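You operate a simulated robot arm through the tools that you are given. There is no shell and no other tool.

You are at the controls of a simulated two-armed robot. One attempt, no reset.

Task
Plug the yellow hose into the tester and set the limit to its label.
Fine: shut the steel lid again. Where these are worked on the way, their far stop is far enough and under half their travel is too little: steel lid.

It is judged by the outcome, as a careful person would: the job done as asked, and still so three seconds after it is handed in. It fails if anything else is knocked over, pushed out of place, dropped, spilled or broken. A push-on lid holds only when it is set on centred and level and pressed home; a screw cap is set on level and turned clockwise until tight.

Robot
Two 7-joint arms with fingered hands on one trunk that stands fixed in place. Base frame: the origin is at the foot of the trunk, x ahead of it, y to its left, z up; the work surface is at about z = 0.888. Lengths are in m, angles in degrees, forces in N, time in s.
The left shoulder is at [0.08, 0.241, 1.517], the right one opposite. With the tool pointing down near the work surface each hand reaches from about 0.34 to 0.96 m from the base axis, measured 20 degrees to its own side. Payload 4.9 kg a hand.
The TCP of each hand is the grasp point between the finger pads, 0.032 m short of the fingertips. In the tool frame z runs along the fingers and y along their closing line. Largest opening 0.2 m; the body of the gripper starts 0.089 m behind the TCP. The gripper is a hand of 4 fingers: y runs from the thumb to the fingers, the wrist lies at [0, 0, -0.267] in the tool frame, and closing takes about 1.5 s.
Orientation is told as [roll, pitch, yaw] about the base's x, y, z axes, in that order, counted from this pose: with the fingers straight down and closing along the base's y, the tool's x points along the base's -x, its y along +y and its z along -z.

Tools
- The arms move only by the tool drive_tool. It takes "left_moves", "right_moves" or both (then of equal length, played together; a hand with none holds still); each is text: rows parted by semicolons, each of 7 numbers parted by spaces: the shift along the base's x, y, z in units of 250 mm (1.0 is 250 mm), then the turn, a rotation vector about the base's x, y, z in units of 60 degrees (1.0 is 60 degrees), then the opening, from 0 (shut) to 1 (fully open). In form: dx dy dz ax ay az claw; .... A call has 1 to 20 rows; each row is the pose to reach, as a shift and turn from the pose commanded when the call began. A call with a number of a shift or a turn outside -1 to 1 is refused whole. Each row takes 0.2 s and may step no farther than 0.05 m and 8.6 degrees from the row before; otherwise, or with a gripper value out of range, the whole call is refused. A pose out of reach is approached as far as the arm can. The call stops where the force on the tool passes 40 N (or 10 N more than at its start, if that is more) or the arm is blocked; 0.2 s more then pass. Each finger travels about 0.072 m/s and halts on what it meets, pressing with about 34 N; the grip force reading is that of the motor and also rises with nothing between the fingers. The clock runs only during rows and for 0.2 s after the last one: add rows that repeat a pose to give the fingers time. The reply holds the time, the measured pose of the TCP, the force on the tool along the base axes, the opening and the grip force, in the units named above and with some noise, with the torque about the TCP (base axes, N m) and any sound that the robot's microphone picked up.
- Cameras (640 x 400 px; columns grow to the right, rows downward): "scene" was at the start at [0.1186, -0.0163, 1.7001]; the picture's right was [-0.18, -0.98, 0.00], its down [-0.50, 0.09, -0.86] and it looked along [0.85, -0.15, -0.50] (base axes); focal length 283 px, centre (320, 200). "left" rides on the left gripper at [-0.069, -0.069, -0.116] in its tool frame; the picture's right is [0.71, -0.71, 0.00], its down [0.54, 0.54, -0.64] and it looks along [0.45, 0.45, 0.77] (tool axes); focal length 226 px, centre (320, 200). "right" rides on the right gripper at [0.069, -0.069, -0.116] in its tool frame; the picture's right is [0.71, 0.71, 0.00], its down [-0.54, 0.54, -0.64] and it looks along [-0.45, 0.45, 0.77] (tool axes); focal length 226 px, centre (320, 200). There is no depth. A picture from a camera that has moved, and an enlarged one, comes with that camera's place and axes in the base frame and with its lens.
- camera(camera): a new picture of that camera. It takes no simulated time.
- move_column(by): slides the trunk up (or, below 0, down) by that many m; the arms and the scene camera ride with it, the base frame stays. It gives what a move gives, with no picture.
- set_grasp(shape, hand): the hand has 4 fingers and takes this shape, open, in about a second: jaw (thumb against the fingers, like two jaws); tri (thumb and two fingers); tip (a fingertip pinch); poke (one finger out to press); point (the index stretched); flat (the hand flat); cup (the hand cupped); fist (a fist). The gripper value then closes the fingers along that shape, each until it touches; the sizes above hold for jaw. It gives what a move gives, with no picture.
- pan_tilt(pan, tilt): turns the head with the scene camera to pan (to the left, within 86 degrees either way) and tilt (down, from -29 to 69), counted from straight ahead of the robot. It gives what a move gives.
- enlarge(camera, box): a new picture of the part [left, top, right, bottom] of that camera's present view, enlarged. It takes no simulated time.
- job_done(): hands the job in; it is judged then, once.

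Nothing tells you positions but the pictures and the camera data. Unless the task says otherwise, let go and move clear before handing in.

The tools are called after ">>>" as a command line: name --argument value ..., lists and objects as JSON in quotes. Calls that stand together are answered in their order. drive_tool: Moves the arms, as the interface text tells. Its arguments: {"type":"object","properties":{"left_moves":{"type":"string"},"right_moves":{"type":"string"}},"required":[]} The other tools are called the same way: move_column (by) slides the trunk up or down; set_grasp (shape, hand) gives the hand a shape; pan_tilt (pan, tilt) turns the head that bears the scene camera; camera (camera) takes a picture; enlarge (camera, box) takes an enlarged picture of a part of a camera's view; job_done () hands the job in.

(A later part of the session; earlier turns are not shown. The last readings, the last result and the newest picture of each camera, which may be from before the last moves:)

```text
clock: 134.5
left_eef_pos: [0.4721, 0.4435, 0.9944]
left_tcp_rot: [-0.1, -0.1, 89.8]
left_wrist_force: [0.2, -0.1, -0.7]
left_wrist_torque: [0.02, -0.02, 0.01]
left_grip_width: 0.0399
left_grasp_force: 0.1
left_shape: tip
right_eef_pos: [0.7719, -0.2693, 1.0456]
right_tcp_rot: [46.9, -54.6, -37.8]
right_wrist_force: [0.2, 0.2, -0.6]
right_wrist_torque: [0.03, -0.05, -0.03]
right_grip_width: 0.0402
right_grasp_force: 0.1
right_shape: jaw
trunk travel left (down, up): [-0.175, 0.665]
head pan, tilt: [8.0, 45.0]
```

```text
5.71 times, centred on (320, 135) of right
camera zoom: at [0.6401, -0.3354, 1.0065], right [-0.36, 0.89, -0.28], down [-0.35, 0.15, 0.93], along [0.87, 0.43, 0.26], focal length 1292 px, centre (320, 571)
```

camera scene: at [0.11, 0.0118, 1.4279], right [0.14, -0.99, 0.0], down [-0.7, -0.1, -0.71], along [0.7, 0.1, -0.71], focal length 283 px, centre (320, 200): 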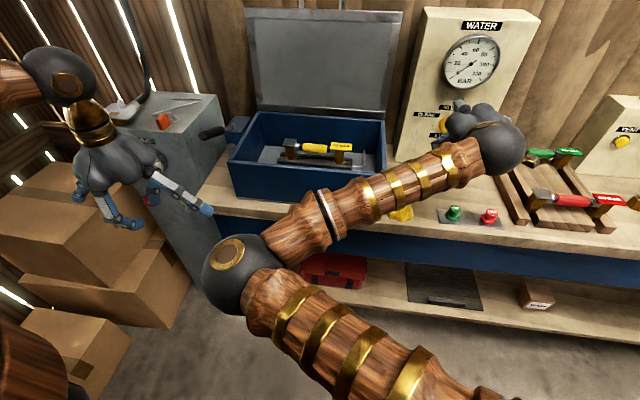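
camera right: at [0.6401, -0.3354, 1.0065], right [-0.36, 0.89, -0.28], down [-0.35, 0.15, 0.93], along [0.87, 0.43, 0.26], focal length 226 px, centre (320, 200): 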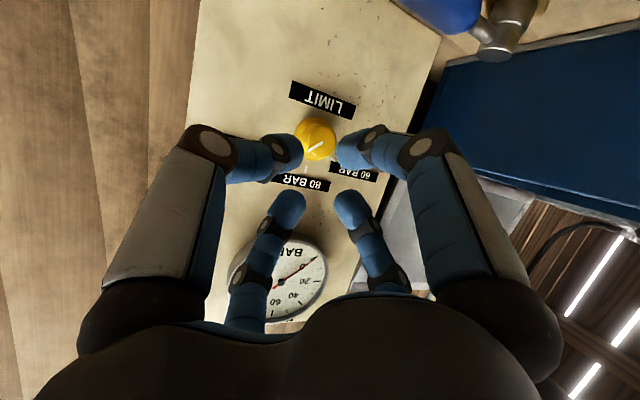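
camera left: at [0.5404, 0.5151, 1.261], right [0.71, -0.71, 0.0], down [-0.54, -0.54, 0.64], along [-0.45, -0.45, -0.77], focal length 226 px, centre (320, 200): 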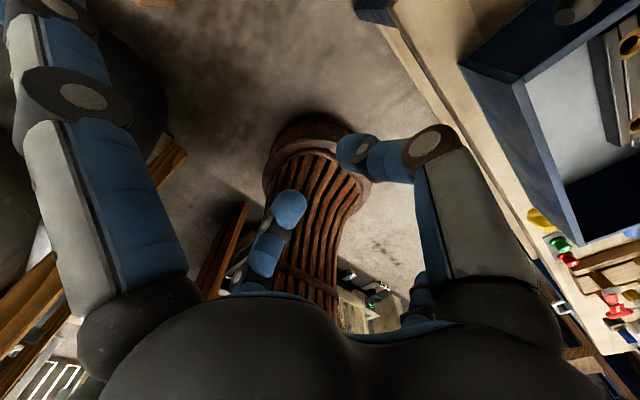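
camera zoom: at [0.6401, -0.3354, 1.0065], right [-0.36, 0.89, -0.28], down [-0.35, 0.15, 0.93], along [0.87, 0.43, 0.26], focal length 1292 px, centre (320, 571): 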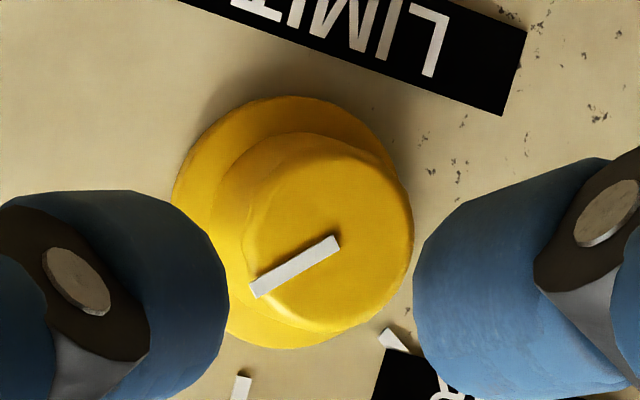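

>>> drive_tool --right_moves "0.08 0.02 -0.033 0 0 0 0.2; 0.16 0.041 -0.065 0 0 0 0.2; 0.21 0.053 -0.085 0 0 0 0.2; 0.236 0.06 -0.096 0 0 0 0.2; 0.236 0.06 -0.096 0 0 0 0.2"

>>> enlarge --camera "right" --box '[220, 60, 420, 260]'

```text
clock: 135.7
left_eef_pos: [0.4718, 0.4444, 0.9941]
left_tcp_rot: [0.0, -0.1, 89.7]
left_wrist_force: [-0.6, -0.7, 0.2]
left_wrist_torque: [0.0, -0.01, -0.01]
left_grip_width: 0.0398
left_grasp_force: 0.0
left_shape: tip
right_eef_pos: [0.8299, -0.2543, 1.0227]
right_tcp_rot: [46.7, -54.8, -37.8]
right_wrist_force: [-0.4, -0.7, -0.2]
right_wrist_torque: [-0.02, 0.01, 0.01]
right_grip_width: 0.0404
right_grasp_force: 0.1
right_shape: jaw
trunk travel left (down, up): [-0.175, 0.665]
head pan, tilt: [8.0, 45.0]
```

```text
2.00 times, centred on (320, 160) of right
camera zoom: at [0.6987, -0.3202, 0.9833], right [-0.36, 0.89, -0.28], down [-0.35, 0.15, 0.92], along [0.87, 0.43, 0.26], focal length 452 px, centre (320, 280)
```

zoom: 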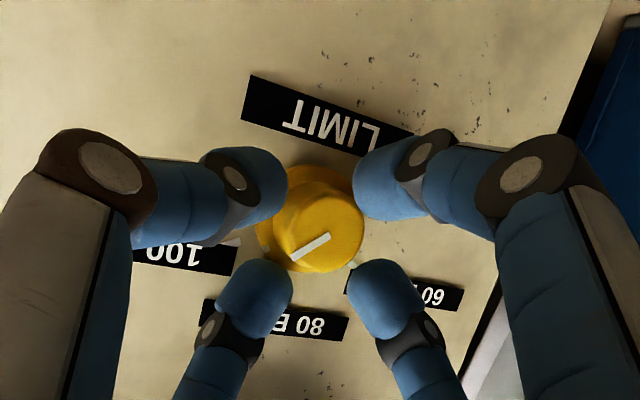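

>>> drive_tool --right_moves "0.004 0 -0.01 0 0 0 0.2; 0.004 0 -0.01 0 0 0 0.15; 0.004 0 -0.01 0 0 0 0.1; 0.004 0 -0.01 0 0 0 0; 0.004 0 -0.01 0 0 0 0; 0.004 0 -0.01 0 0 0 0"

>>> enlarge --camera "right" --box '[220, 60, 420, 260]'

```text
clock: 137.1
left_eef_pos: [0.4712, 0.444, 0.9944]
left_tcp_rot: [-0.1, -0.1, 89.7]
left_wrist_force: [-0.1, -0.1, 0.8]
left_wrist_torque: [0.0, 0.01, 0.01]
left_grip_width: 0.0397
left_grasp_force: 0.2
left_shape: tip
right_eef_pos: [0.8286, -0.2547, 1.0232]
right_tcp_rot: [47.0, -55.0, -38.3]
right_wrist_force: [4.9, -7.1, 24.3]
right_wrist_torque: [0.12, -0.84, 0.16]
right_grip_width: 0.0201
right_grasp_force: 34.1
right_shape: jaw
trunk travel left (down, up): [-0.175, 0.665]
head pan, tilt: [8.0, 45.0]
```

```text
2.00 times, centred on (320, 160) of right
camera zoom: at [0.6984, -0.3209, 0.9843], right [-0.35, 0.89, -0.28], down [-0.36, 0.15, 0.92], along [0.86, 0.43, 0.26], focal length 452 px, centre (320, 280)
```

zoom: 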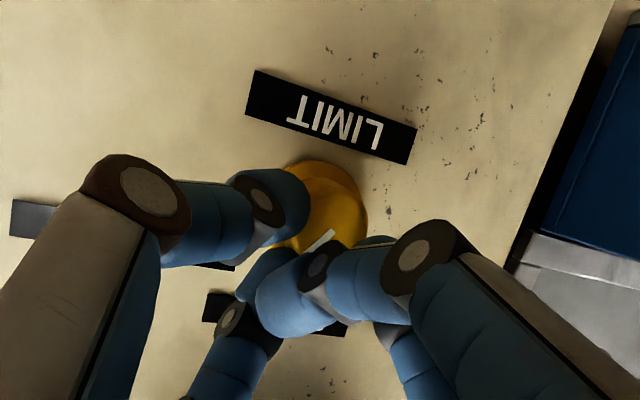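

One finger slid over the front of the cap, because the hand is still too steep. I open, back off, flatten the hand by another 9°, and approach again.

>>> drive_tool --right_moves "0 0 0 0 0 0 0.1; 0 0 0 0 0 0 0.2; 0 0 0 0 0 0 0.22; -0.07 -0.019 0.031 0 0 0 0.22; -0.14 -0.038 0.063 0 0 0 0.22; -0.2 -0.053 0.089 0 0 0 0.22; -0.2 -0.053 0.089 0 -0.065 -0.038 0.22; -0.2 -0.053 0.089 0 -0.13 -0.075 0.22"

>>> camera --camera "right"

>>> enlarge --camera "right" --box '[260, 60, 380, 180]'

>>> enlarge --camera "scene" --box '[390, 80, 530, 180]'

```text
clock: 138.9
left_eef_pos: [0.4727, 0.4442, 0.995]
left_tcp_rot: [-0.1, -0.1, 89.8]
left_wrist_force: [0.2, -0.2, 0.6]
left_wrist_torque: [0.03, -0.05, 0.04]
left_grip_width: 0.0397
left_grasp_force: 0.0
left_shape: tip
right_eef_pos: [0.7802, -0.2686, 1.043]
right_tcp_rot: [56.9, -60.4, -51.1]
right_wrist_force: [-0.4, 0.0, -0.1]
right_wrist_torque: [0.0, -0.08, -0.02]
right_grip_width: 0.044
right_grasp_force: 0.0
right_shape: jaw
trunk travel left (down, up): [-0.175, 0.665]
head pan, tilt: [8.0, 45.0]
```

```text
taken
camera right: at [0.6508, -0.3237, 0.986], right [-0.25, 0.92, -0.32], down [-0.46, 0.18, 0.87], along [0.85, 0.36, 0.38], focal length 226 px, centre (320, 200)
```

right: 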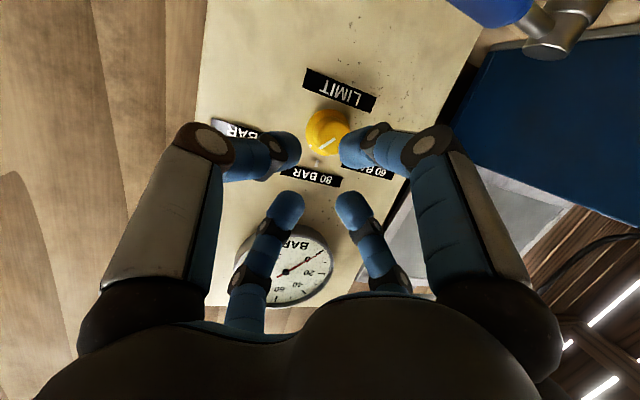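

```text
3.33 times, centred on (320, 120) of right
camera zoom: at [0.6508, -0.3237, 0.986], right [-0.25, 0.92, -0.32], down [-0.46, 0.18, 0.87], along [0.85, 0.36, 0.38], focal length 754 px, centre (320, 467)
```

zoom: 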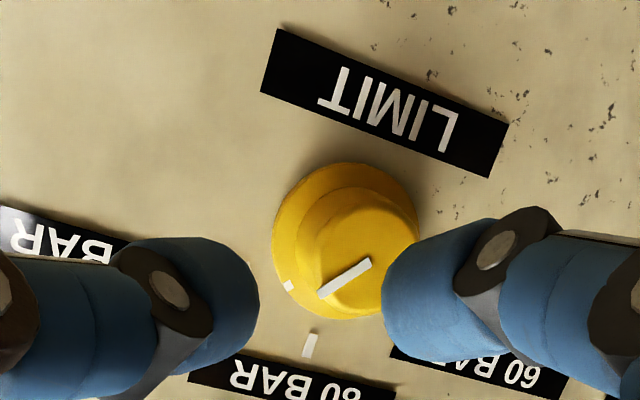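

```text
4.00 times, centred on (460, 130) of scene
camera zoom: at [0.1092, 0.0101, 1.4281], right [0.14, -0.99, 0.0], down [-0.7, -0.1, -0.71], along [0.7, 0.1, -0.71], focal length 1132 px, centre (-240, 480)
```

zoom: 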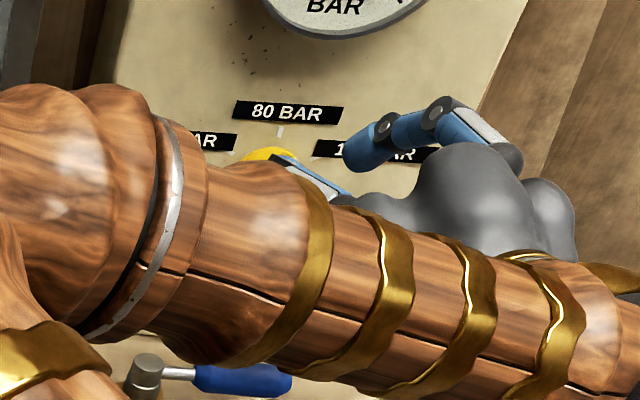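

>>> drive_tool --right_moves "0 0.029 -0.044 0 0 0 0.2; 0.06 0.039 -0.061 0 0 0 0.2; 0.12 0.049 -0.078 0 0 0 0.2; 0.17 0.057 -0.092 0 0 0 0.2; 0.205 0.063 -0.102 0 0 0 0.2; 0.205 0.063 -0.102 0 0 0 0.2"

>>> enlarge --camera "right" --box '[220, 60, 420, 260]'

>>> enlarge --camera "scene" --box '[390, 80, 530, 200]'

```text
clock: 140.3
left_eef_pos: [0.4713, 0.4456, 0.9953]
left_tcp_rot: [0.0, -0.1, 89.8]
left_wrist_force: [0.0, 0.1, 0.1]
left_wrist_torque: [0.02, 0.0, 0.0]
left_grip_width: 0.0397
left_grasp_force: 0.1
left_shape: tip
right_eef_pos: [0.8321, -0.2511, 1.0164]
right_tcp_rot: [56.8, -60.3, -50.9]
right_wrist_force: [0.2, -0.1, 0.3]
right_wrist_torque: [-0.01, 0.01, 0.03]
right_grip_width: 0.04
right_grasp_force: 0.1
right_shape: jaw
trunk travel left (down, up): [-0.175, 0.665]
head pan, tilt: [8.0, 45.0]
```

```text
2.00 times, centred on (320, 160) of right
camera zoom: at [0.7028, -0.3074, 0.9598], right [-0.25, 0.91, -0.32], down [-0.46, 0.18, 0.87], along [0.85, 0.36, 0.38], focal length 452 px, centre (320, 280)
```

zoom: 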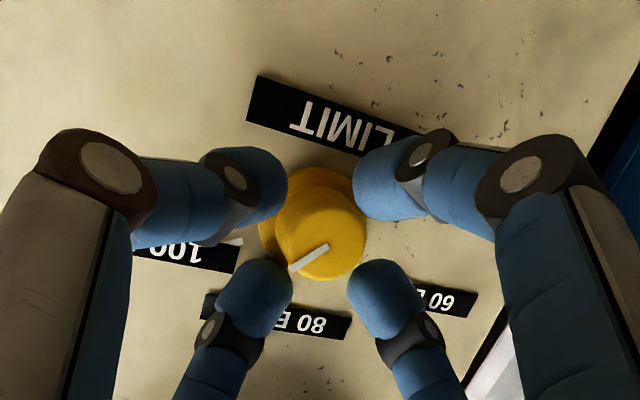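

```text
3.33 times, centred on (460, 140) of scene
camera zoom: at [0.1098, 0.0113, 1.4279], right [0.14, -0.99, 0.0], down [-0.7, -0.1, -0.71], along [0.7, 0.1, -0.71], focal length 943 px, centre (-147, 400)
```

zoom: 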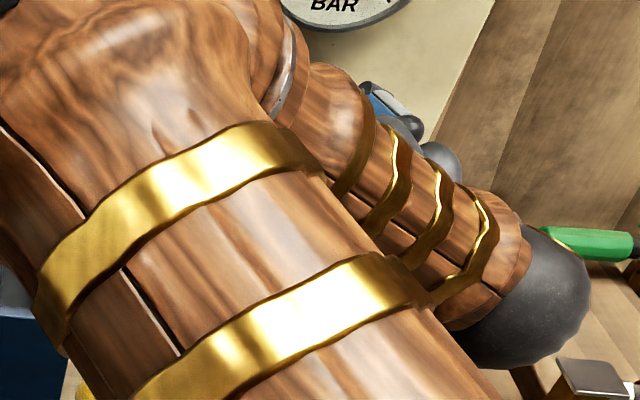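

The cap is centred between all four fingers, with no contact. I close on it.

>>> drive_tool --right_moves "0 0 0 0 0 0 0.15; 0 0 0 0 0 0 0.1; 0 0 0 0 0 0 0; 0 0 0 0 0 0 0; 0 0 0 0 0 0 0"

>>> enlarge --camera "right" --box '[220, 60, 420, 260]'

```text
clock: 141.5
left_eef_pos: [0.4725, 0.4447, 0.994]
left_tcp_rot: [0.0, -0.1, 89.8]
left_wrist_force: [-0.4, 0.4, -0.6]
left_wrist_torque: [-0.01, -0.01, 0.0]
left_grip_width: 0.0402
left_grasp_force: 0.0
left_shape: tip
right_eef_pos: [0.831, -0.2527, 1.0152]
right_tcp_rot: [56.8, -60.3, -50.9]
right_wrist_force: [-4.9, 3.0, 0.0]
right_wrist_torque: [0.02, 0.41, 0.26]
right_grip_width: 0.0249
right_grasp_force: 33.2
right_shape: jaw
trunk travel left (down, up): [-0.175, 0.665]
head pan, tilt: [8.0, 45.0]
```

```text
2.00 times, centred on (320, 160) of right
camera zoom: at [0.7023, -0.307, 0.96], right [-0.25, 0.91, -0.32], down [-0.46, 0.18, 0.87], along [0.85, 0.36, 0.38], focal length 452 px, centre (320, 280)
```

zoom: 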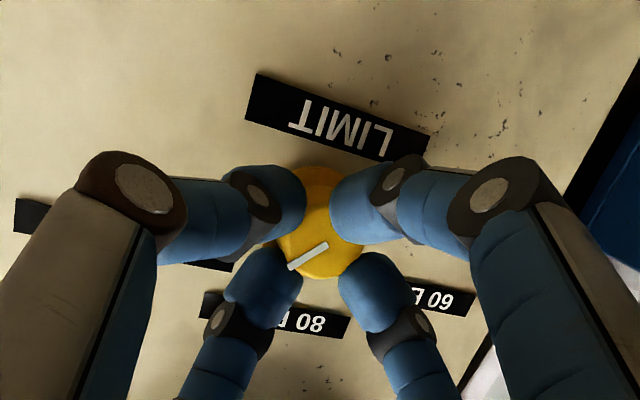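

A solid four-finger grip with low load. Now I turn 60° counter-clockwise about the knob axis.

>>> drive_tool --right_moves "0 0.0036 0.0018 -0.125 0 0 0; 0 0.0076 0.0031 -0.25 0 0 0; 0 0.0116 0.004 -0.375 0 0 0; 0 0.0156 0.0042 -0.5 0 0 0; 0 0.0196 0.004 -0.625 0 0 0; 0 0.0236 0.0031 -0.75 0 0 0; 0 0.0276 0.0018 -0.875 0 0 0; 0 0.0312 0 -1 0 0 0; 0 0.0312 0 -1 0 0 0"

>>> enlarge --camera "right" --box '[220, 60, 420, 260]'

>>> enlarge --camera "scene" --box '[390, 80, 530, 200]'

```text
clock: 142.4
left_eef_pos: [0.4738, 0.4451, 0.9924]
left_tcp_rot: [0.2, -0.1, 89.7]
left_wrist_force: [-0.7, 0.5, 0.1]
left_wrist_torque: [-0.02, 0.03, -0.01]
left_grip_width: 0.0398
left_grasp_force: 0.1
left_shape: tip
right_eef_pos: [0.8295, -0.2424, 1.0281]
right_tcp_rot: [8.6, -70.1, -8.1]
right_wrist_force: [-0.7, -10.0, -8.9]
right_wrist_torque: [-0.16, 0.38, 0.03]
right_grip_width: 0.0243
right_grasp_force: 34.0
right_shape: jaw
right hand out of reach, approached as far as the arm can: row 3, 4
trunk travel left (down, up): [-0.175, 0.665]
head pan, tilt: [8.0, 45.0]
stopped in row 4 (right hand): the force on the tool passed its limit at 49 N (the readings are from after the stop); the commanded pose is now the measured one
```

```text
2.00 times, centred on (320, 160) of right
camera zoom: at [0.6983, -0.3107, 0.9988], right [-0.24, 0.74, -0.63], down [-0.42, 0.5, 0.75], along [0.87, 0.45, 0.19], focal length 452 px, centre (320, 280)
```

zoom: 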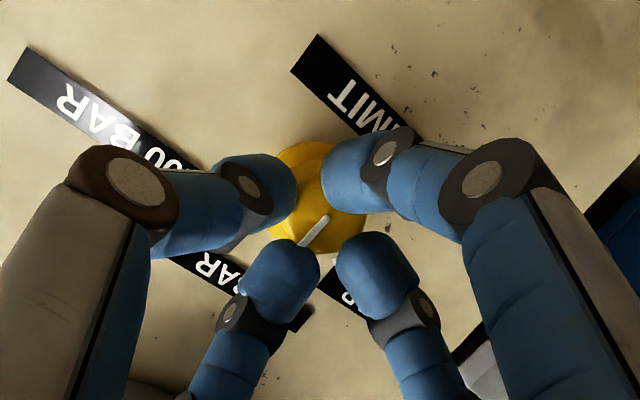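

```text
3.33 times, centred on (460, 140) of scene
camera zoom: at [0.1127, 0.0121, 1.4275], right [0.14, -0.99, 0.0], down [-0.7, -0.1, -0.71], along [0.7, 0.1, -0.71], focal length 943 px, centre (-147, 400)
```

zoom: 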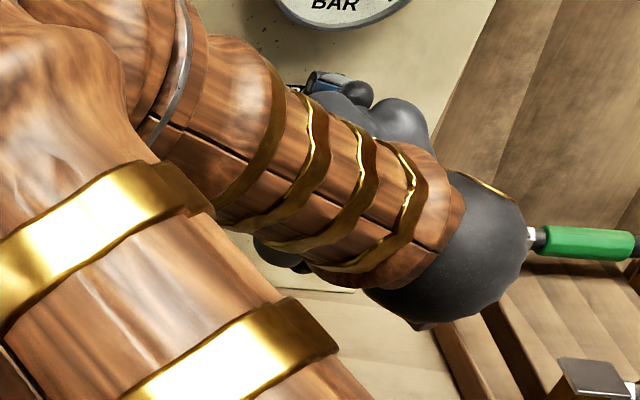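

The wrist ran into its limit again near ψ≈0, with the hand pushed off-axis. I first relieve the load by moving back onto the knob axis before letting go.

>>> drive_tool --right_moves "0.002 -0.013 -0.024 0 0 0 0; 0.004 -0.022 -0.04 0 0 0 0"

>>> enlarge --camera "right" --box '[220, 60, 420, 260]'

```text
clock: 143.0
left_eef_pos: [0.4702, 0.4453, 0.9953]
left_tcp_rot: [-0.1, -0.2, 89.9]
left_wrist_force: [0.5, 0.1, 0.2]
left_wrist_torque: [0.0, -0.03, -0.05]
left_grip_width: 0.0399
left_grasp_force: 0.0
left_shape: tip
right_eef_pos: [0.8302, -0.2435, 1.0251]
right_tcp_rot: [9.5, -70.6, -8.4]
right_wrist_force: [-2.6, 0.1, 21.5]
right_wrist_torque: [0.0, -0.45, 0.63]
right_grip_width: 0.0238
right_grasp_force: 34.4
right_shape: jaw
trunk travel left (down, up): [-0.175, 0.665]
head pan, tilt: [8.0, 45.0]
```

```text
2.00 times, centred on (320, 160) of right
camera zoom: at [0.6985, -0.3127, 0.9955], right [-0.24, 0.74, -0.63], down [-0.44, 0.5, 0.75], along [0.87, 0.45, 0.2], focal length 452 px, centre (320, 280)
```

zoom: 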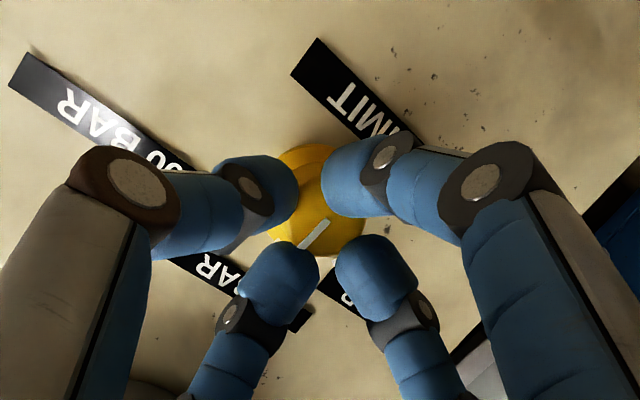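

>>> drive_tool --right_moves "0 0 0.009 0 0 0 0; 0 0 0.009 0 0 0 0"

>>> drive_tool --right_moves "0 0 0 0 0 0 0.08; 0 0 0 0 0 0 0.12; 0 0 0 0 0 0 0.16; 0 0 0 0 0 0 0.2; 0 0 0 0 0 0 0.22"

>>> enlarge --camera "right" --box '[220, 60, 420, 260]'

```text
clock: 143.6
left_eef_pos: [0.4692, 0.4455, 0.9936]
left_tcp_rot: [0.0, -0.1, 89.9]
left_wrist_force: [0.2, -0.1, 0.1]
left_wrist_torque: [0.0, 0.01, 0.04]
left_grip_width: 0.0396
left_grasp_force: 0.0
left_shape: tip
right_eef_pos: [0.8289, -0.2438, 1.0253]
right_tcp_rot: [9.4, -70.5, -8.1]
right_wrist_force: [3.4, 1.2, 23.6]
right_wrist_torque: [-0.04, -0.66, 0.66]
right_grip_width: 0.0242
right_grasp_force: 34.3
right_shape: jaw
trunk travel left (down, up): [-0.175, 0.665]
head pan, tilt: [8.0, 45.0]
```

```text
clock: 144.8
left_eef_pos: [0.4716, 0.4434, 0.994]
left_tcp_rot: [-0.1, -0.1, 89.9]
left_wrist_force: [0.2, -0.6, -0.2]
left_wrist_torque: [-0.02, 0.0, 0.01]
left_grip_width: 0.0399
left_grasp_force: 0.0
left_shape: tip
right_eef_pos: [0.8314, -0.2436, 1.022]
right_tcp_rot: [9.3, -70.3, -8.3]
right_wrist_force: [-0.8, -0.5, -0.7]
right_wrist_torque: [-0.01, 0.06, 0.0]
right_grip_width: 0.0437
right_grasp_force: 0.0
right_shape: jaw
trunk travel left (down, up): [-0.175, 0.665]
head pan, tilt: [8.0, 45.0]
```

```text
2.00 times, centred on (320, 160) of right
camera zoom: at [0.699, -0.3138, 0.9925], right [-0.24, 0.74, -0.63], down [-0.43, 0.5, 0.75], along [0.87, 0.45, 0.2], focal length 452 px, centre (320, 280)
```

zoom: 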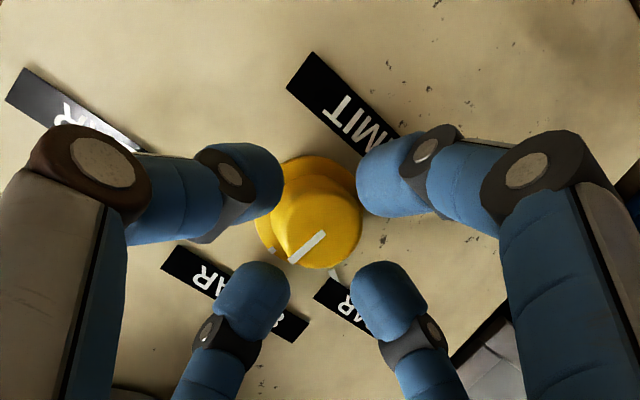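

The knob stayed near 80 BAR this time. I'll ratchet: with the fingers open around the cap, swing the hand back +30° in place, then grip and turn again.

>>> drive_tool --right_moves "0 -0.014 -0.01 0.125 0 0 0.22; 0 -0.024 -0.015 0.25 0 0 0.22; 0 -0.033 -0.018 0.375 0 0 0.22; 0 -0.042 -0.021 0.5 0 0 0.22; 0 -0.042 -0.021 0.5 0 0 0.2"

>>> enlarge --camera "right" --box '[220, 60, 420, 260]'

```text
clock: 146.0
left_eef_pos: [0.4719, 0.4447, 0.9938]
left_tcp_rot: [0.0, 0.0, 89.9]
left_wrist_force: [-0.4, 0.3, -0.6]
left_wrist_torque: [-0.02, 0.0, 0.02]
left_grip_width: 0.0396
left_grasp_force: 0.1
left_shape: tip
right_eef_pos: [0.8304, -0.2548, 1.0176]
right_tcp_rot: [63.2, -52.2, -57.0]
right_wrist_force: [-0.8, 0.1, -0.2]
right_wrist_torque: [-0.01, -0.01, 0.0]
right_grip_width: 0.0402
right_grasp_force: 0.0
right_shape: jaw
trunk travel left (down, up): [-0.175, 0.665]
head pan, tilt: [8.0, 45.0]
```

```text
2.00 times, centred on (320, 160) of right
camera zoom: at [0.6991, -0.3, 0.9578], right [-0.24, 0.95, -0.17], down [-0.43, 0.05, 0.9], along [0.87, 0.29, 0.4], focal length 452 px, centre (320, 280)
```

zoom: 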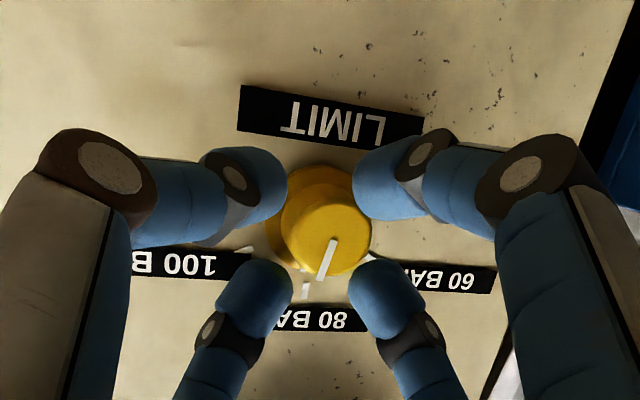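

>>> drive_tool --right_moves "0 0 0 0 0 0 0.14; 0 0 0 0 0 0 0.08; 0 0 0 0 0 0 0; 0 0 0 0 0 0 0; 0 0 0 0 0 0 0; 0 0.004 0.0014 -0.125 0 0 0; 0 0.008 0.0028 -0.25 0 0 0; 0 0.012 0.0042 -0.375 0 0 0; 0 0.014 0.005 -0.44 0 0 0"

>>> enlarge --camera "right" --box '[220, 60, 420, 260]'

```text
clock: 148.0
left_eef_pos: [0.4701, 0.4443, 0.9939]
left_tcp_rot: [-0.1, -0.1, 89.9]
left_wrist_force: [0.2, -0.6, -0.1]
left_wrist_torque: [-0.03, 0.01, -0.02]
left_grip_width: 0.0398
left_grasp_force: 0.2
left_shape: tip
right_eef_pos: [0.8291, -0.2505, 1.0216]
right_tcp_rot: [19.3, -69.6, -17.5]
right_wrist_force: [-3.1, 6.5, 11.3]
right_wrist_torque: [0.15, -0.07, 0.26]
right_grip_width: 0.0224
right_grasp_force: 33.9
right_shape: jaw
trunk travel left (down, up): [-0.175, 0.665]
head pan, tilt: [8.0, 45.0]
```

```text
2.00 times, centred on (320, 160) of right
camera zoom: at [0.6983, -0.3181, 0.9867], right [-0.24, 0.78, -0.58], down [-0.43, 0.45, 0.78], along [0.87, 0.44, 0.23], focal length 452 px, centre (320, 280)
```

zoom: 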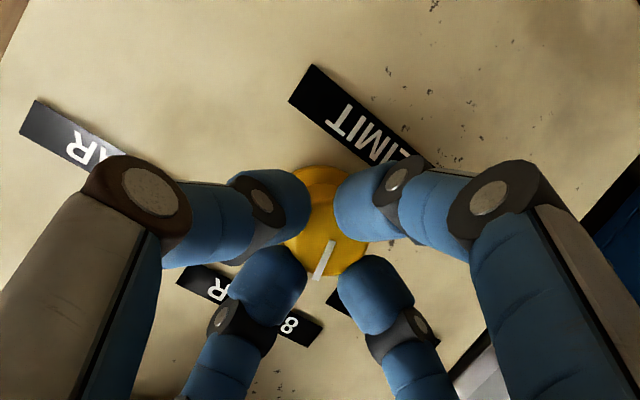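

That stroke worked cleanly. I open in place, swing back, and take the next stroke.

>>> drive_tool --right_moves "0 0 0 0 0 0 0.08; 0 0 0 0 0 0 0.12; 0 0 0 0 0 0 0.16; 0 0 0 0 0 0 0.2; 0 0 0 0 0 0 0.22; 0 -0.005 -0.003 0.11 0 0 0.22; 0 -0.01 -0.006 0.22 0 0 0.22; 0 -0.014 -0.008 0.33 0 0 0.22; 0 -0.018 -0.01 0.44 0 0 0.22; 0 -0.018 -0.01 0.44 0 0 0.2"

>>> enlarge --camera "right" --box '[220, 60, 420, 260]'

```text
clock: 150.2
left_eef_pos: [0.4723, 0.4446, 0.9938]
left_tcp_rot: [-0.1, 0.0, 89.9]
left_wrist_force: [0.0, 1.0, 0.0]
left_wrist_torque: [0.02, 0.01, -0.01]
left_grip_width: 0.04
left_grasp_force: 0.1
left_shape: tip
right_eef_pos: [0.8301, -0.2568, 1.0164]
right_tcp_rot: [63.3, -52.2, -56.8]
right_wrist_force: [-0.6, 0.9, -0.1]
right_wrist_torque: [-0.01, 0.01, -0.01]
right_grip_width: 0.0403
right_grasp_force: 0.1
right_shape: jaw
trunk travel left (down, up): [-0.175, 0.665]
head pan, tilt: [8.0, 45.0]
```

```text
2.00 times, centred on (320, 160) of right
camera zoom: at [0.6989, -0.3009, 0.9563], right [-0.24, 0.95, -0.17], down [-0.43, 0.05, 0.9], along [0.87, 0.29, 0.4], focal length 452 px, centre (320, 280)
```

zoom: 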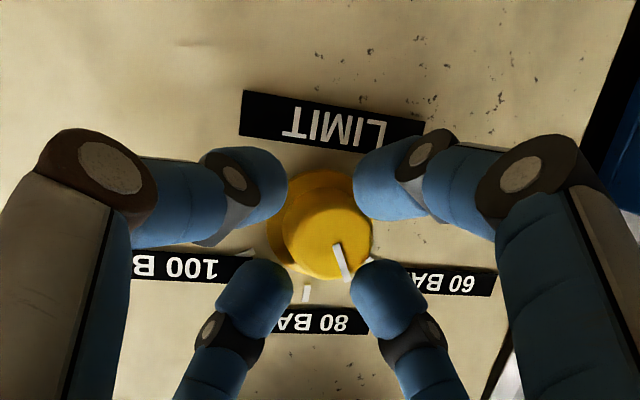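

The pointer is now about halfway between 80 and 60. Another stroke of the same kind.

>>> drive_tool --right_moves "0 0 0 0 0 0 0.14; 0 0 0 0 0 0 0.08; 0 0 0 0 0 0 0; 0 0 0 0 0 0 0; 0 0 0 0 0 0 0; 0 0.004 0.0014 -0.125 0 0 0; 0 0.008 0.0028 -0.25 0 0 0; 0 0.012 0.0042 -0.375 0 0 0; 0 0.014 0.005 -0.44 0 0 0"

>>> drive_tool --right_moves "0 0 0 0 0 0 0.08; 0 0 0 0 0 0 0.12; 0 0 0 0 0 0 0.16; 0 0 0 0 0 0 0.2; 0 0 0 0 0 0 0.22; 0 -0.005 -0.003 0.11 0 0 0.22; 0 -0.01 -0.006 0.22 0 0 0.22; 0 -0.014 -0.008 0.33 0 0 0.22; 0 -0.018 -0.01 0.44 0 0 0.22; 0 -0.018 -0.01 0.44 0 0 0.2"

>>> enlarge --camera "right" --box '[220, 60, 420, 260]'

```text
clock: 152.2
left_eef_pos: [0.4709, 0.4453, 0.9942]
left_tcp_rot: [0.0, -0.1, 89.9]
left_wrist_force: [0.1, -0.3, -0.1]
left_wrist_torque: [0.0, 0.01, 0.01]
left_grip_width: 0.0401
left_grasp_force: 0.1
left_shape: tip
right_eef_pos: [0.829, -0.252, 1.0198]
right_tcp_rot: [19.2, -69.6, -17.5]
right_wrist_force: [-5.1, 7.5, 8.9]
right_wrist_torque: [0.11, 0.0, 0.26]
right_grip_width: 0.0218
right_grasp_force: 33.6
right_shape: jaw
trunk travel left (down, up): [-0.175, 0.665]
head pan, tilt: [8.0, 45.0]
```

```text
clock: 154.4
left_eef_pos: [0.4726, 0.4455, 0.9937]
left_tcp_rot: [0.0, -0.1, 89.9]
left_wrist_force: [-0.6, -0.4, -0.1]
left_wrist_torque: [-0.04, 0.01, -0.01]
left_grip_width: 0.04
left_grasp_force: 0.0
left_shape: tip
right_eef_pos: [0.8305, -0.2569, 1.0153]
right_tcp_rot: [63.3, -52.2, -56.9]
right_wrist_force: [0.1, 1.5, 0.7]
right_wrist_torque: [0.01, 0.02, 0.02]
right_grip_width: 0.0407
right_grasp_force: 0.0
right_shape: jaw
trunk travel left (down, up): [-0.175, 0.665]
head pan, tilt: [8.0, 45.0]
```

```text
2.00 times, centred on (320, 160) of right
camera zoom: at [0.6991, -0.3019, 0.9554], right [-0.24, 0.95, -0.17], down [-0.43, 0.05, 0.9], along [0.87, 0.29, 0.4], focal length 452 px, centre (320, 280)
```

zoom: 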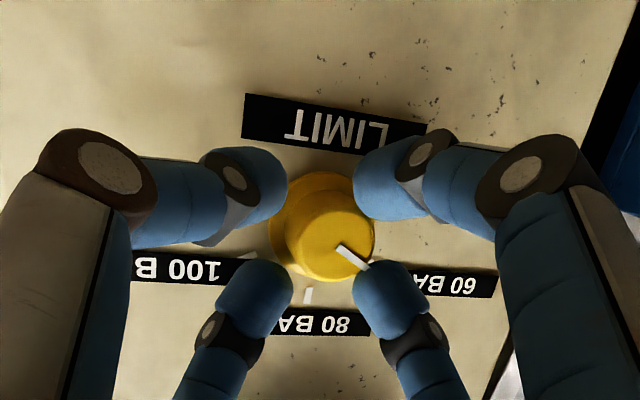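

The pointer looks to be at about 60 BAR. I withdraw the open hand straight back and move aside so I can read the knob properly.

>>> drive_tool --right_moves "-0.06 -0.012 0.018 0 0 0 0.22; -0.14 -0.028 0.041 0 0 0 0.22; -0.24 -0.048 0.07 0 0 0 0.22; -0.36 -0.08 0.12 0 0 0 0.22; -0.42 -0.16 0.2 0 0 0 0.22; -0.46 -0.28 0.28 0 0 0 0.22; -0.46 -0.4 0.36 0 0 0 0.22; -0.46 -0.55 0.44 0 0 0 0.22; -0.46 -0.7 0.5 0 0 0 0.22"

>>> camera --camera "scene"

>>> enlarge --camera "scene" --box '[400, 80, 500, 160]'

>>> camera --camera "right"

```text
clock: 156.4
left_eef_pos: [0.4713, 0.4429, 0.9938]
left_tcp_rot: [0.0, -0.1, 89.9]
left_wrist_force: [-0.1, -0.2, -0.6]
left_wrist_torque: [0.0, 0.01, 0.0]
left_grip_width: 0.0396
left_grasp_force: 0.0
left_shape: tip
right_eef_pos: [0.7157, -0.434, 1.1393]
right_tcp_rot: [63.2, -52.1, -56.8]
right_wrist_force: [0.3, -0.5, -0.3]
right_wrist_torque: [0.03, -0.03, 0.03]
right_grip_width: 0.044
right_grasp_force: 0.1
right_shape: jaw
trunk travel left (down, up): [-0.175, 0.665]
head pan, tilt: [8.0, 45.0]
```

```text
taken
camera scene: at [0.1099, 0.0093, 1.4278], right [0.14, -0.99, 0.0], down [-0.7, -0.1, -0.71], along [0.7, 0.1, -0.71], focal length 283 px, centre (320, 200)
```

scene: 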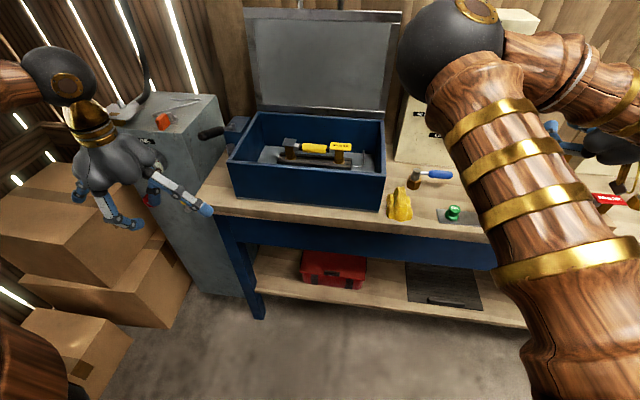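

```text
5.00 times, centred on (450, 120) of scene
camera zoom: at [0.1099, 0.0093, 1.4278], right [0.14, -0.99, 0.0], down [-0.7, -0.1, -0.71], along [0.7, 0.1, -0.71], focal length 1415 px, centre (-330, 600)
```

zoom: 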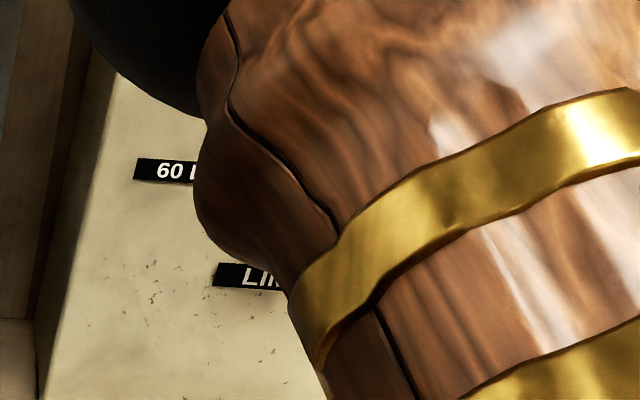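

```text
taken
camera right: at [0.5841, -0.4791, 1.079], right [-0.24, 0.95, -0.17], down [-0.43, 0.05, 0.9], along [0.87, 0.29, 0.4], focal length 226 px, centre (320, 200)
```

right: 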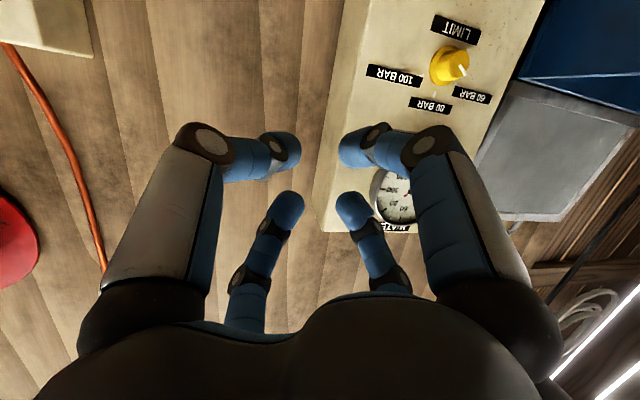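

>>> enlarge --camera "right" --box '[390, 10, 510, 120]'

>>> enlarge --camera "right" --box '[420, 30, 490, 100]'

```text
3.64 times, centred on (450, 65) of right
camera zoom: at [0.5841, -0.4791, 1.079], right [-0.24, 0.95, -0.17], down [-0.43, 0.05, 0.9], along [0.87, 0.29, 0.4], focal length 822 px, centre (-153, 691)
```

zoom: 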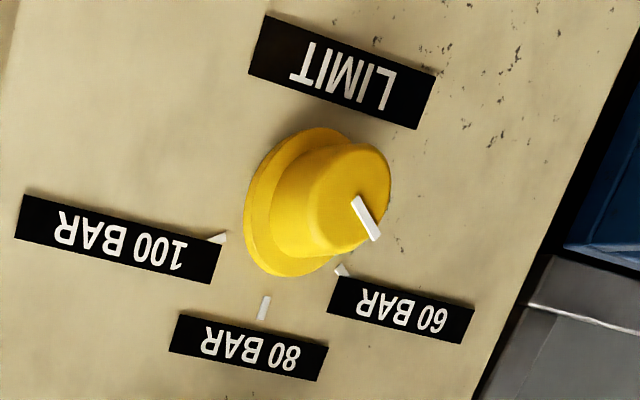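

```text
5.71 times, centred on (455, 65) of right
camera zoom: at [0.5841, -0.4791, 1.079], right [-0.24, 0.95, -0.17], down [-0.43, 0.05, 0.9], along [0.87, 0.29, 0.4], focal length 1292 px, centre (-451, 971)
```

zoom: 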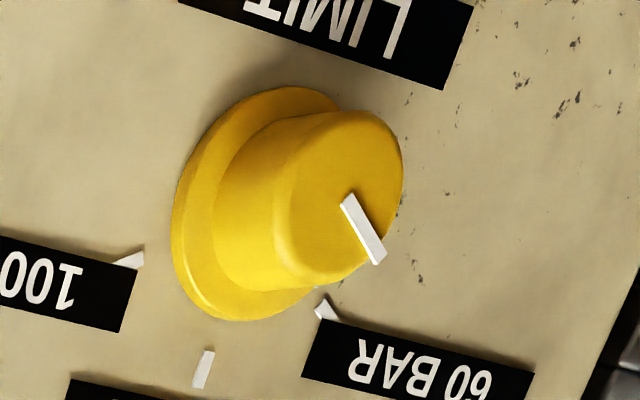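

By projecting the pointer's two ends onto the cap front I get 60° to the left from the knob centre, exactly on the 60 BAR tick. Now I fold the right hand away toward the right side.

>>> drive_tool --right_moves "-0.02 -0.05 0.06 0 0.125 0 0.22; -0.04 -0.1 0.12 0 0.25 0 0.22; -0.08 -0.15 0.18 0 0.375 0 0.22; -0.14 -0.2 0.24 0 0.5 0 0.22; -0.2 -0.25 0.3 0 0.625 0 0.22; -0.26 -0.3 0.36 0 0.75 0 0.22; -0.32 -0.35 0.42 0 0.875 0 0.22; -0.4 -0.4 0.48 0 0.95 0 0.22; -0.5 -0.45 0.54 0 0.95 0 0.22; -0.6 -0.5 0.6 0 0.95 0 0.22"

>>> camera --camera "scene"

```text
clock: 158.6
left_eef_pos: [0.4715, 0.444, 0.9946]
left_tcp_rot: [-0.1, -0.2, 89.9]
left_wrist_force: [0.4, -0.2, 0.2]
left_wrist_torque: [0.01, 0.0, -0.03]
left_grip_width: 0.0396
left_grasp_force: 0.0
left_shape: tip
right_eef_pos: [0.5636, -0.5575, 1.2901]
right_tcp_rot: [17.9, -8.6, -31.2]
right_wrist_force: [0.1, 0.3, 0.0]
right_wrist_torque: [-0.04, -0.02, 0.03]
right_grip_width: 0.0438
right_grasp_force: 0.0
right_shape: jaw
trunk travel left (down, up): [-0.175, 0.665]
head pan, tilt: [8.0, 45.0]
```

```text
taken
camera scene: at [0.1093, 0.0103, 1.4279], right [0.14, -0.99, 0.0], down [-0.7, -0.1, -0.71], along [0.7, 0.1, -0.71], focal length 283 px, centre (320, 200)
```

scene: 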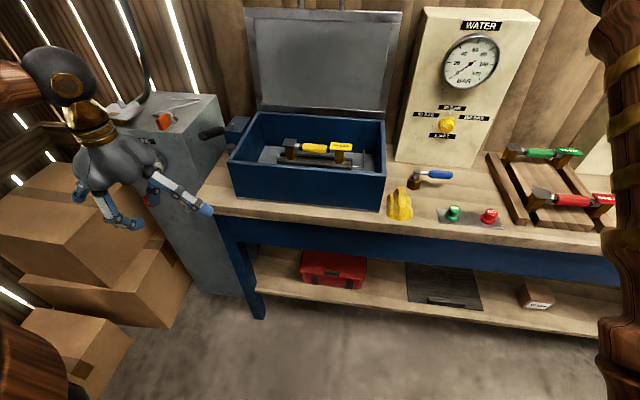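

A clear view now. I verify the knob and hose once more with the scene camera.

>>> enlarge --camera "scene" --box '[400, 95, 500, 155]'

>>> enlarge --camera "scene" --box '[225, 0, 405, 215]'

>>> enlarge --camera "scene" --box '[270, 125, 370, 185]'

```text
6.40 times, centred on (450, 125) of scene
camera zoom: at [0.1093, 0.0103, 1.4279], right [0.14, -0.99, 0.0], down [-0.7, -0.1, -0.71], along [0.7, 0.1, -0.71], focal length 1811 px, centre (-512, 680)
```

zoom: 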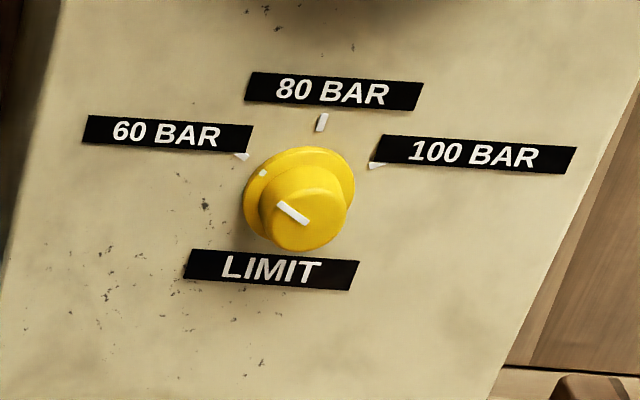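

```text
1.86 times, centred on (315, 108) of scene
camera zoom: at [0.1093, 0.0103, 1.4279], right [0.14, -0.99, 0.0], down [-0.7, -0.1, -0.71], along [0.7, 0.1, -0.71], focal length 526 px, centre (329, 372)
```

zoom: 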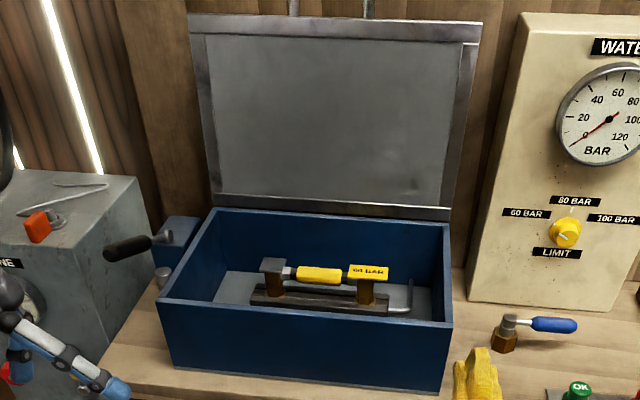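

```text
6.40 times, centred on (320, 155) of scene
camera zoom: at [0.1093, 0.0103, 1.4279], right [0.14, -0.99, 0.0], down [-0.7, -0.1, -0.71], along [0.7, 0.1, -0.71], focal length 1811 px, centre (320, 488)
```

zoom: 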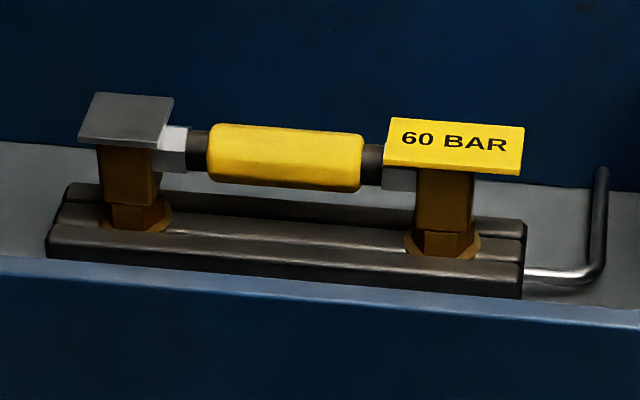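

Knob reads 60 BAR and the hose sits properly. To shut the lid I use the same posture as for opening it: trunk up by 0.40 m, then look at the handle.

>>> move_column --by 0.4

>>> pan_tilt --pan 8 --tilt 40

>>> camera --camera "scene"

>>> enlarge --camera "scene" --box '[260, 90, 400, 190]'

```text
clock: 162.4
left_eef_pos: [0.4726, 0.4446, 1.3942]
left_tcp_rot: [0.0, -0.1, 90.0]
left_wrist_force: [0.3, -0.2, 0.1]
left_wrist_torque: [0.01, -0.01, 0.0]
left_grip_width: 0.0397
left_grasp_force: 0.1
left_shape: tip
right_eef_pos: [0.5666, -0.5572, 1.6906]
right_tcp_rot: [17.8, -8.6, -31.2]
right_wrist_force: [0.3, 0.3, 0.8]
right_wrist_torque: [-0.03, -0.03, 0.05]
right_grip_width: 0.0441
right_grasp_force: 0.2
right_shape: jaw
trunk travel left (down, up): [-0.575, 0.265]
head pan, tilt: [8.0, 45.0]
```

```text
clock: 163.1
left_eef_pos: [0.4729, 0.4443, 1.3939]
left_tcp_rot: [0.1, 0.0, 89.9]
left_wrist_force: [-0.2, 0.2, 0.1]
left_wrist_torque: [-0.03, 0.0, -0.02]
left_grip_width: 0.0399
left_grasp_force: 0.0
left_shape: tip
right_eef_pos: [0.5643, -0.5571, 1.6899]
right_tcp_rot: [18.0, -8.6, -31.2]
right_wrist_force: [0.5, -0.2, 0.8]
right_wrist_torque: [-0.01, -0.01, -0.01]
right_grip_width: 0.0439
right_grasp_force: 0.1
right_shape: jaw
trunk travel left (down, up): [-0.575, 0.265]
head pan, tilt: [8.0, 40.0]
```

```text
taken
camera scene: at [0.1138, 0.0116, 1.8351], right [0.14, -0.99, 0.0], down [-0.64, -0.09, -0.77], along [0.76, 0.11, -0.64], focal length 283 px, centre (320, 200)
```

scene: 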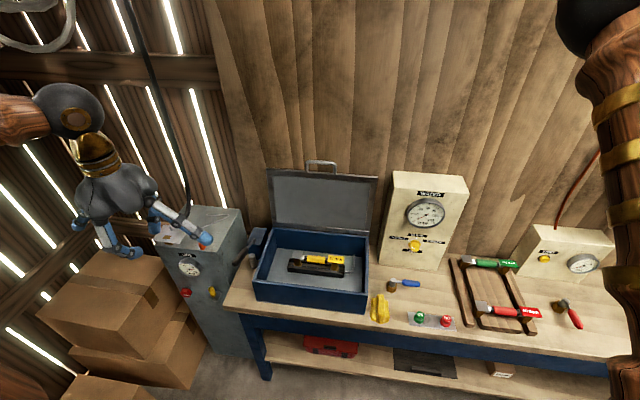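

```text
4.00 times, centred on (330, 140) of scene
camera zoom: at [0.1138, 0.0116, 1.8351], right [0.14, -0.99, 0.0], down [-0.64, -0.09, -0.77], along [0.76, 0.11, -0.64], focal length 1132 px, centre (280, 440)
```

zoom: 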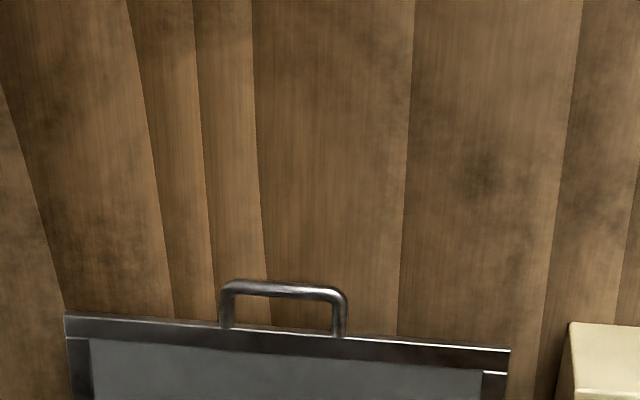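

The bar of the open lid sits at about x≈0.945, z≈1.298. I bring the left hand back along the path it took before, to the point just in front of and above the handle.

>>> drive_tool --left_moves "0.09 -0.1 0.02 0 0 0 0.2; 0.18 -0.21 0.04 0 0 0 0.2; 0.27 -0.32 0.06 0 0 0 0.2; 0.37 -0.43 0.08 0 0 0 0.2; 0.46 -0.53 0.1 0 0 0 0.2; 0.548 -0.633 0.104 0 0 0 0.2"

>>> drive_tool --left_moves "0.12 -0.09 0 0 -0.06 0 0.2; 0.24 -0.18 0 0 -0.13 0 0.2; 0.36 -0.26 0 0 -0.2 0 0.2; 0.48 -0.34 0 0 -0.27 0 0.2; 0.6 -0.42 -0.02 0 -0.34 0 0.2; 0.72 -0.5 -0.04 0 -0.4 0 0.2; 0.84 -0.57 -0.06 0 -0.46 0 0.2; 0.92 -0.64 -0.08 0 -0.5 0 0.2"

>>> camera --camera "left"

>>> camera --camera "scene"

```text
clock: 164.4
left_eef_pos: [0.6109, 0.2855, 1.4188]
left_tcp_rot: [0.0, -0.2, 89.9]
left_wrist_force: [0.5, 0.2, -0.6]
left_wrist_torque: [0.02, 0.02, -0.01]
left_grip_width: 0.0402
left_grasp_force: 0.2
left_shape: tip
right_eef_pos: [0.5677, -0.5592, 1.688]
right_tcp_rot: [18.0, -8.5, -31.2]
right_wrist_force: [0.4, 1.3, -0.1]
right_wrist_torque: [-0.01, 0.05, -0.03]
right_grip_width: 0.0438
right_grasp_force: 0.0
right_shape: jaw
trunk travel left (down, up): [-0.575, 0.265]
head pan, tilt: [8.0, 40.0]
```

```text
clock: 166.2
left_eef_pos: [0.8416, 0.1262, 1.3996]
left_tcp_rot: [-30.2, -0.2, 90.1]
left_wrist_force: [0.7, -0.4, 0.1]
left_wrist_torque: [0.0, -0.02, -0.01]
left_grip_width: 0.0398
left_grasp_force: 0.0
left_shape: tip
right_eef_pos: [0.5677, -0.5571, 1.6891]
right_tcp_rot: [17.9, -8.6, -31.2]
right_wrist_force: [-1.5, -0.7, 0.5]
right_wrist_torque: [0.01, 0.02, 0.06]
right_grip_width: 0.0437
right_grasp_force: 0.1
right_shape: jaw
trunk travel left (down, up): [-0.575, 0.265]
head pan, tilt: [8.0, 40.0]
```

```text
taken
camera left: at [0.8428, 0.1948, 1.5357], right [0.61, -0.71, 0.35], down [-0.79, -0.54, 0.28], along [-0.01, -0.45, -0.89], focal length 226 px, centre (320, 200)
```

left: 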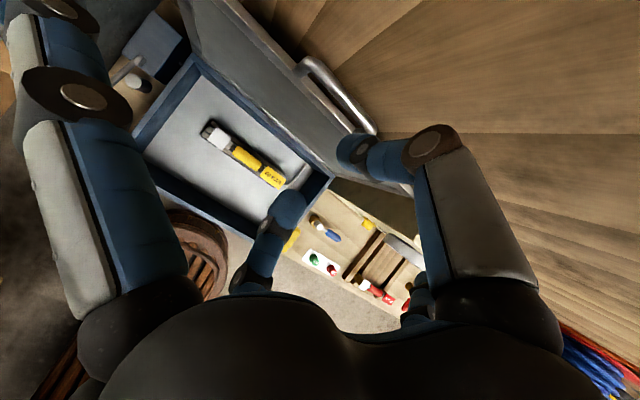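

```text
taken
camera scene: at [0.115, 0.0108, 1.8351], right [0.14, -0.99, 0.0], down [-0.64, -0.09, -0.77], along [0.76, 0.11, -0.64], focal length 283 px, centre (320, 200)
```

scene: 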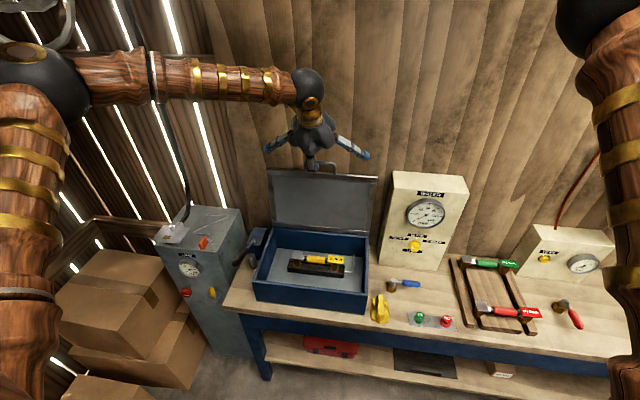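

>>> enlarge --camera "left" --box '[270, 30, 410, 170]'

```text
2.86 times, centred on (340, 100) of left
camera zoom: at [0.8428, 0.1948, 1.5357], right [0.61, -0.71, 0.35], down [-0.79, -0.54, 0.28], along [-0.01, -0.45, -0.89], focal length 646 px, centre (263, 486)
```

zoom: 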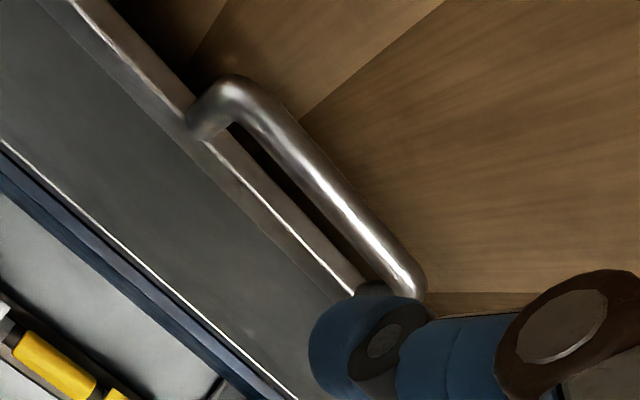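

The bar is at (0.9405, 0.131, 1.298), as I left it. I slide the pinch down over it along the reverse of the release path and close.

>>> drive_tool --left_moves "0.04 0 -0.029 0 0 0 0.19; 0.16 0 -0.089 0 0 0 0.19; 0.24 0 -0.189 0 0 0 0.19; 0.3 0 -0.289 0 0 0 0.19; 0.34 0 -0.359 0 0 0 0.19"

>>> enlarge --camera "left" --box '[220, 60, 420, 260]'

```text
clock: 167.4
left_eef_pos: [0.9233, 0.1265, 1.3097]
left_tcp_rot: [-30.0, -0.1, 90.0]
left_wrist_force: [0.0, -0.9, 0.4]
left_wrist_torque: [0.04, 0.01, -0.01]
left_grip_width: 0.0382
left_grasp_force: 0.2
left_shape: tip
right_eef_pos: [0.5677, -0.557, 1.6889]
right_tcp_rot: [17.9, -8.7, -31.2]
right_wrist_force: [0.2, -0.3, -0.1]
right_wrist_torque: [-0.03, 0.02, 0.03]
right_grip_width: 0.0437
right_grasp_force: 0.0
right_shape: jaw
trunk travel left (down, up): [-0.575, 0.265]
head pan, tilt: [8.0, 40.0]
```

```text
2.00 times, centred on (320, 160) of left
camera zoom: at [0.9265, 0.1955, 1.4457], right [0.61, -0.71, 0.35], down [-0.79, -0.54, 0.29], along [-0.01, -0.45, -0.89], focal length 452 px, centre (320, 280)
```

zoom: 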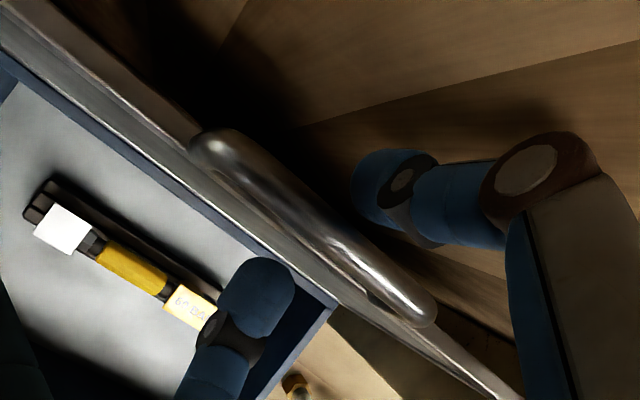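

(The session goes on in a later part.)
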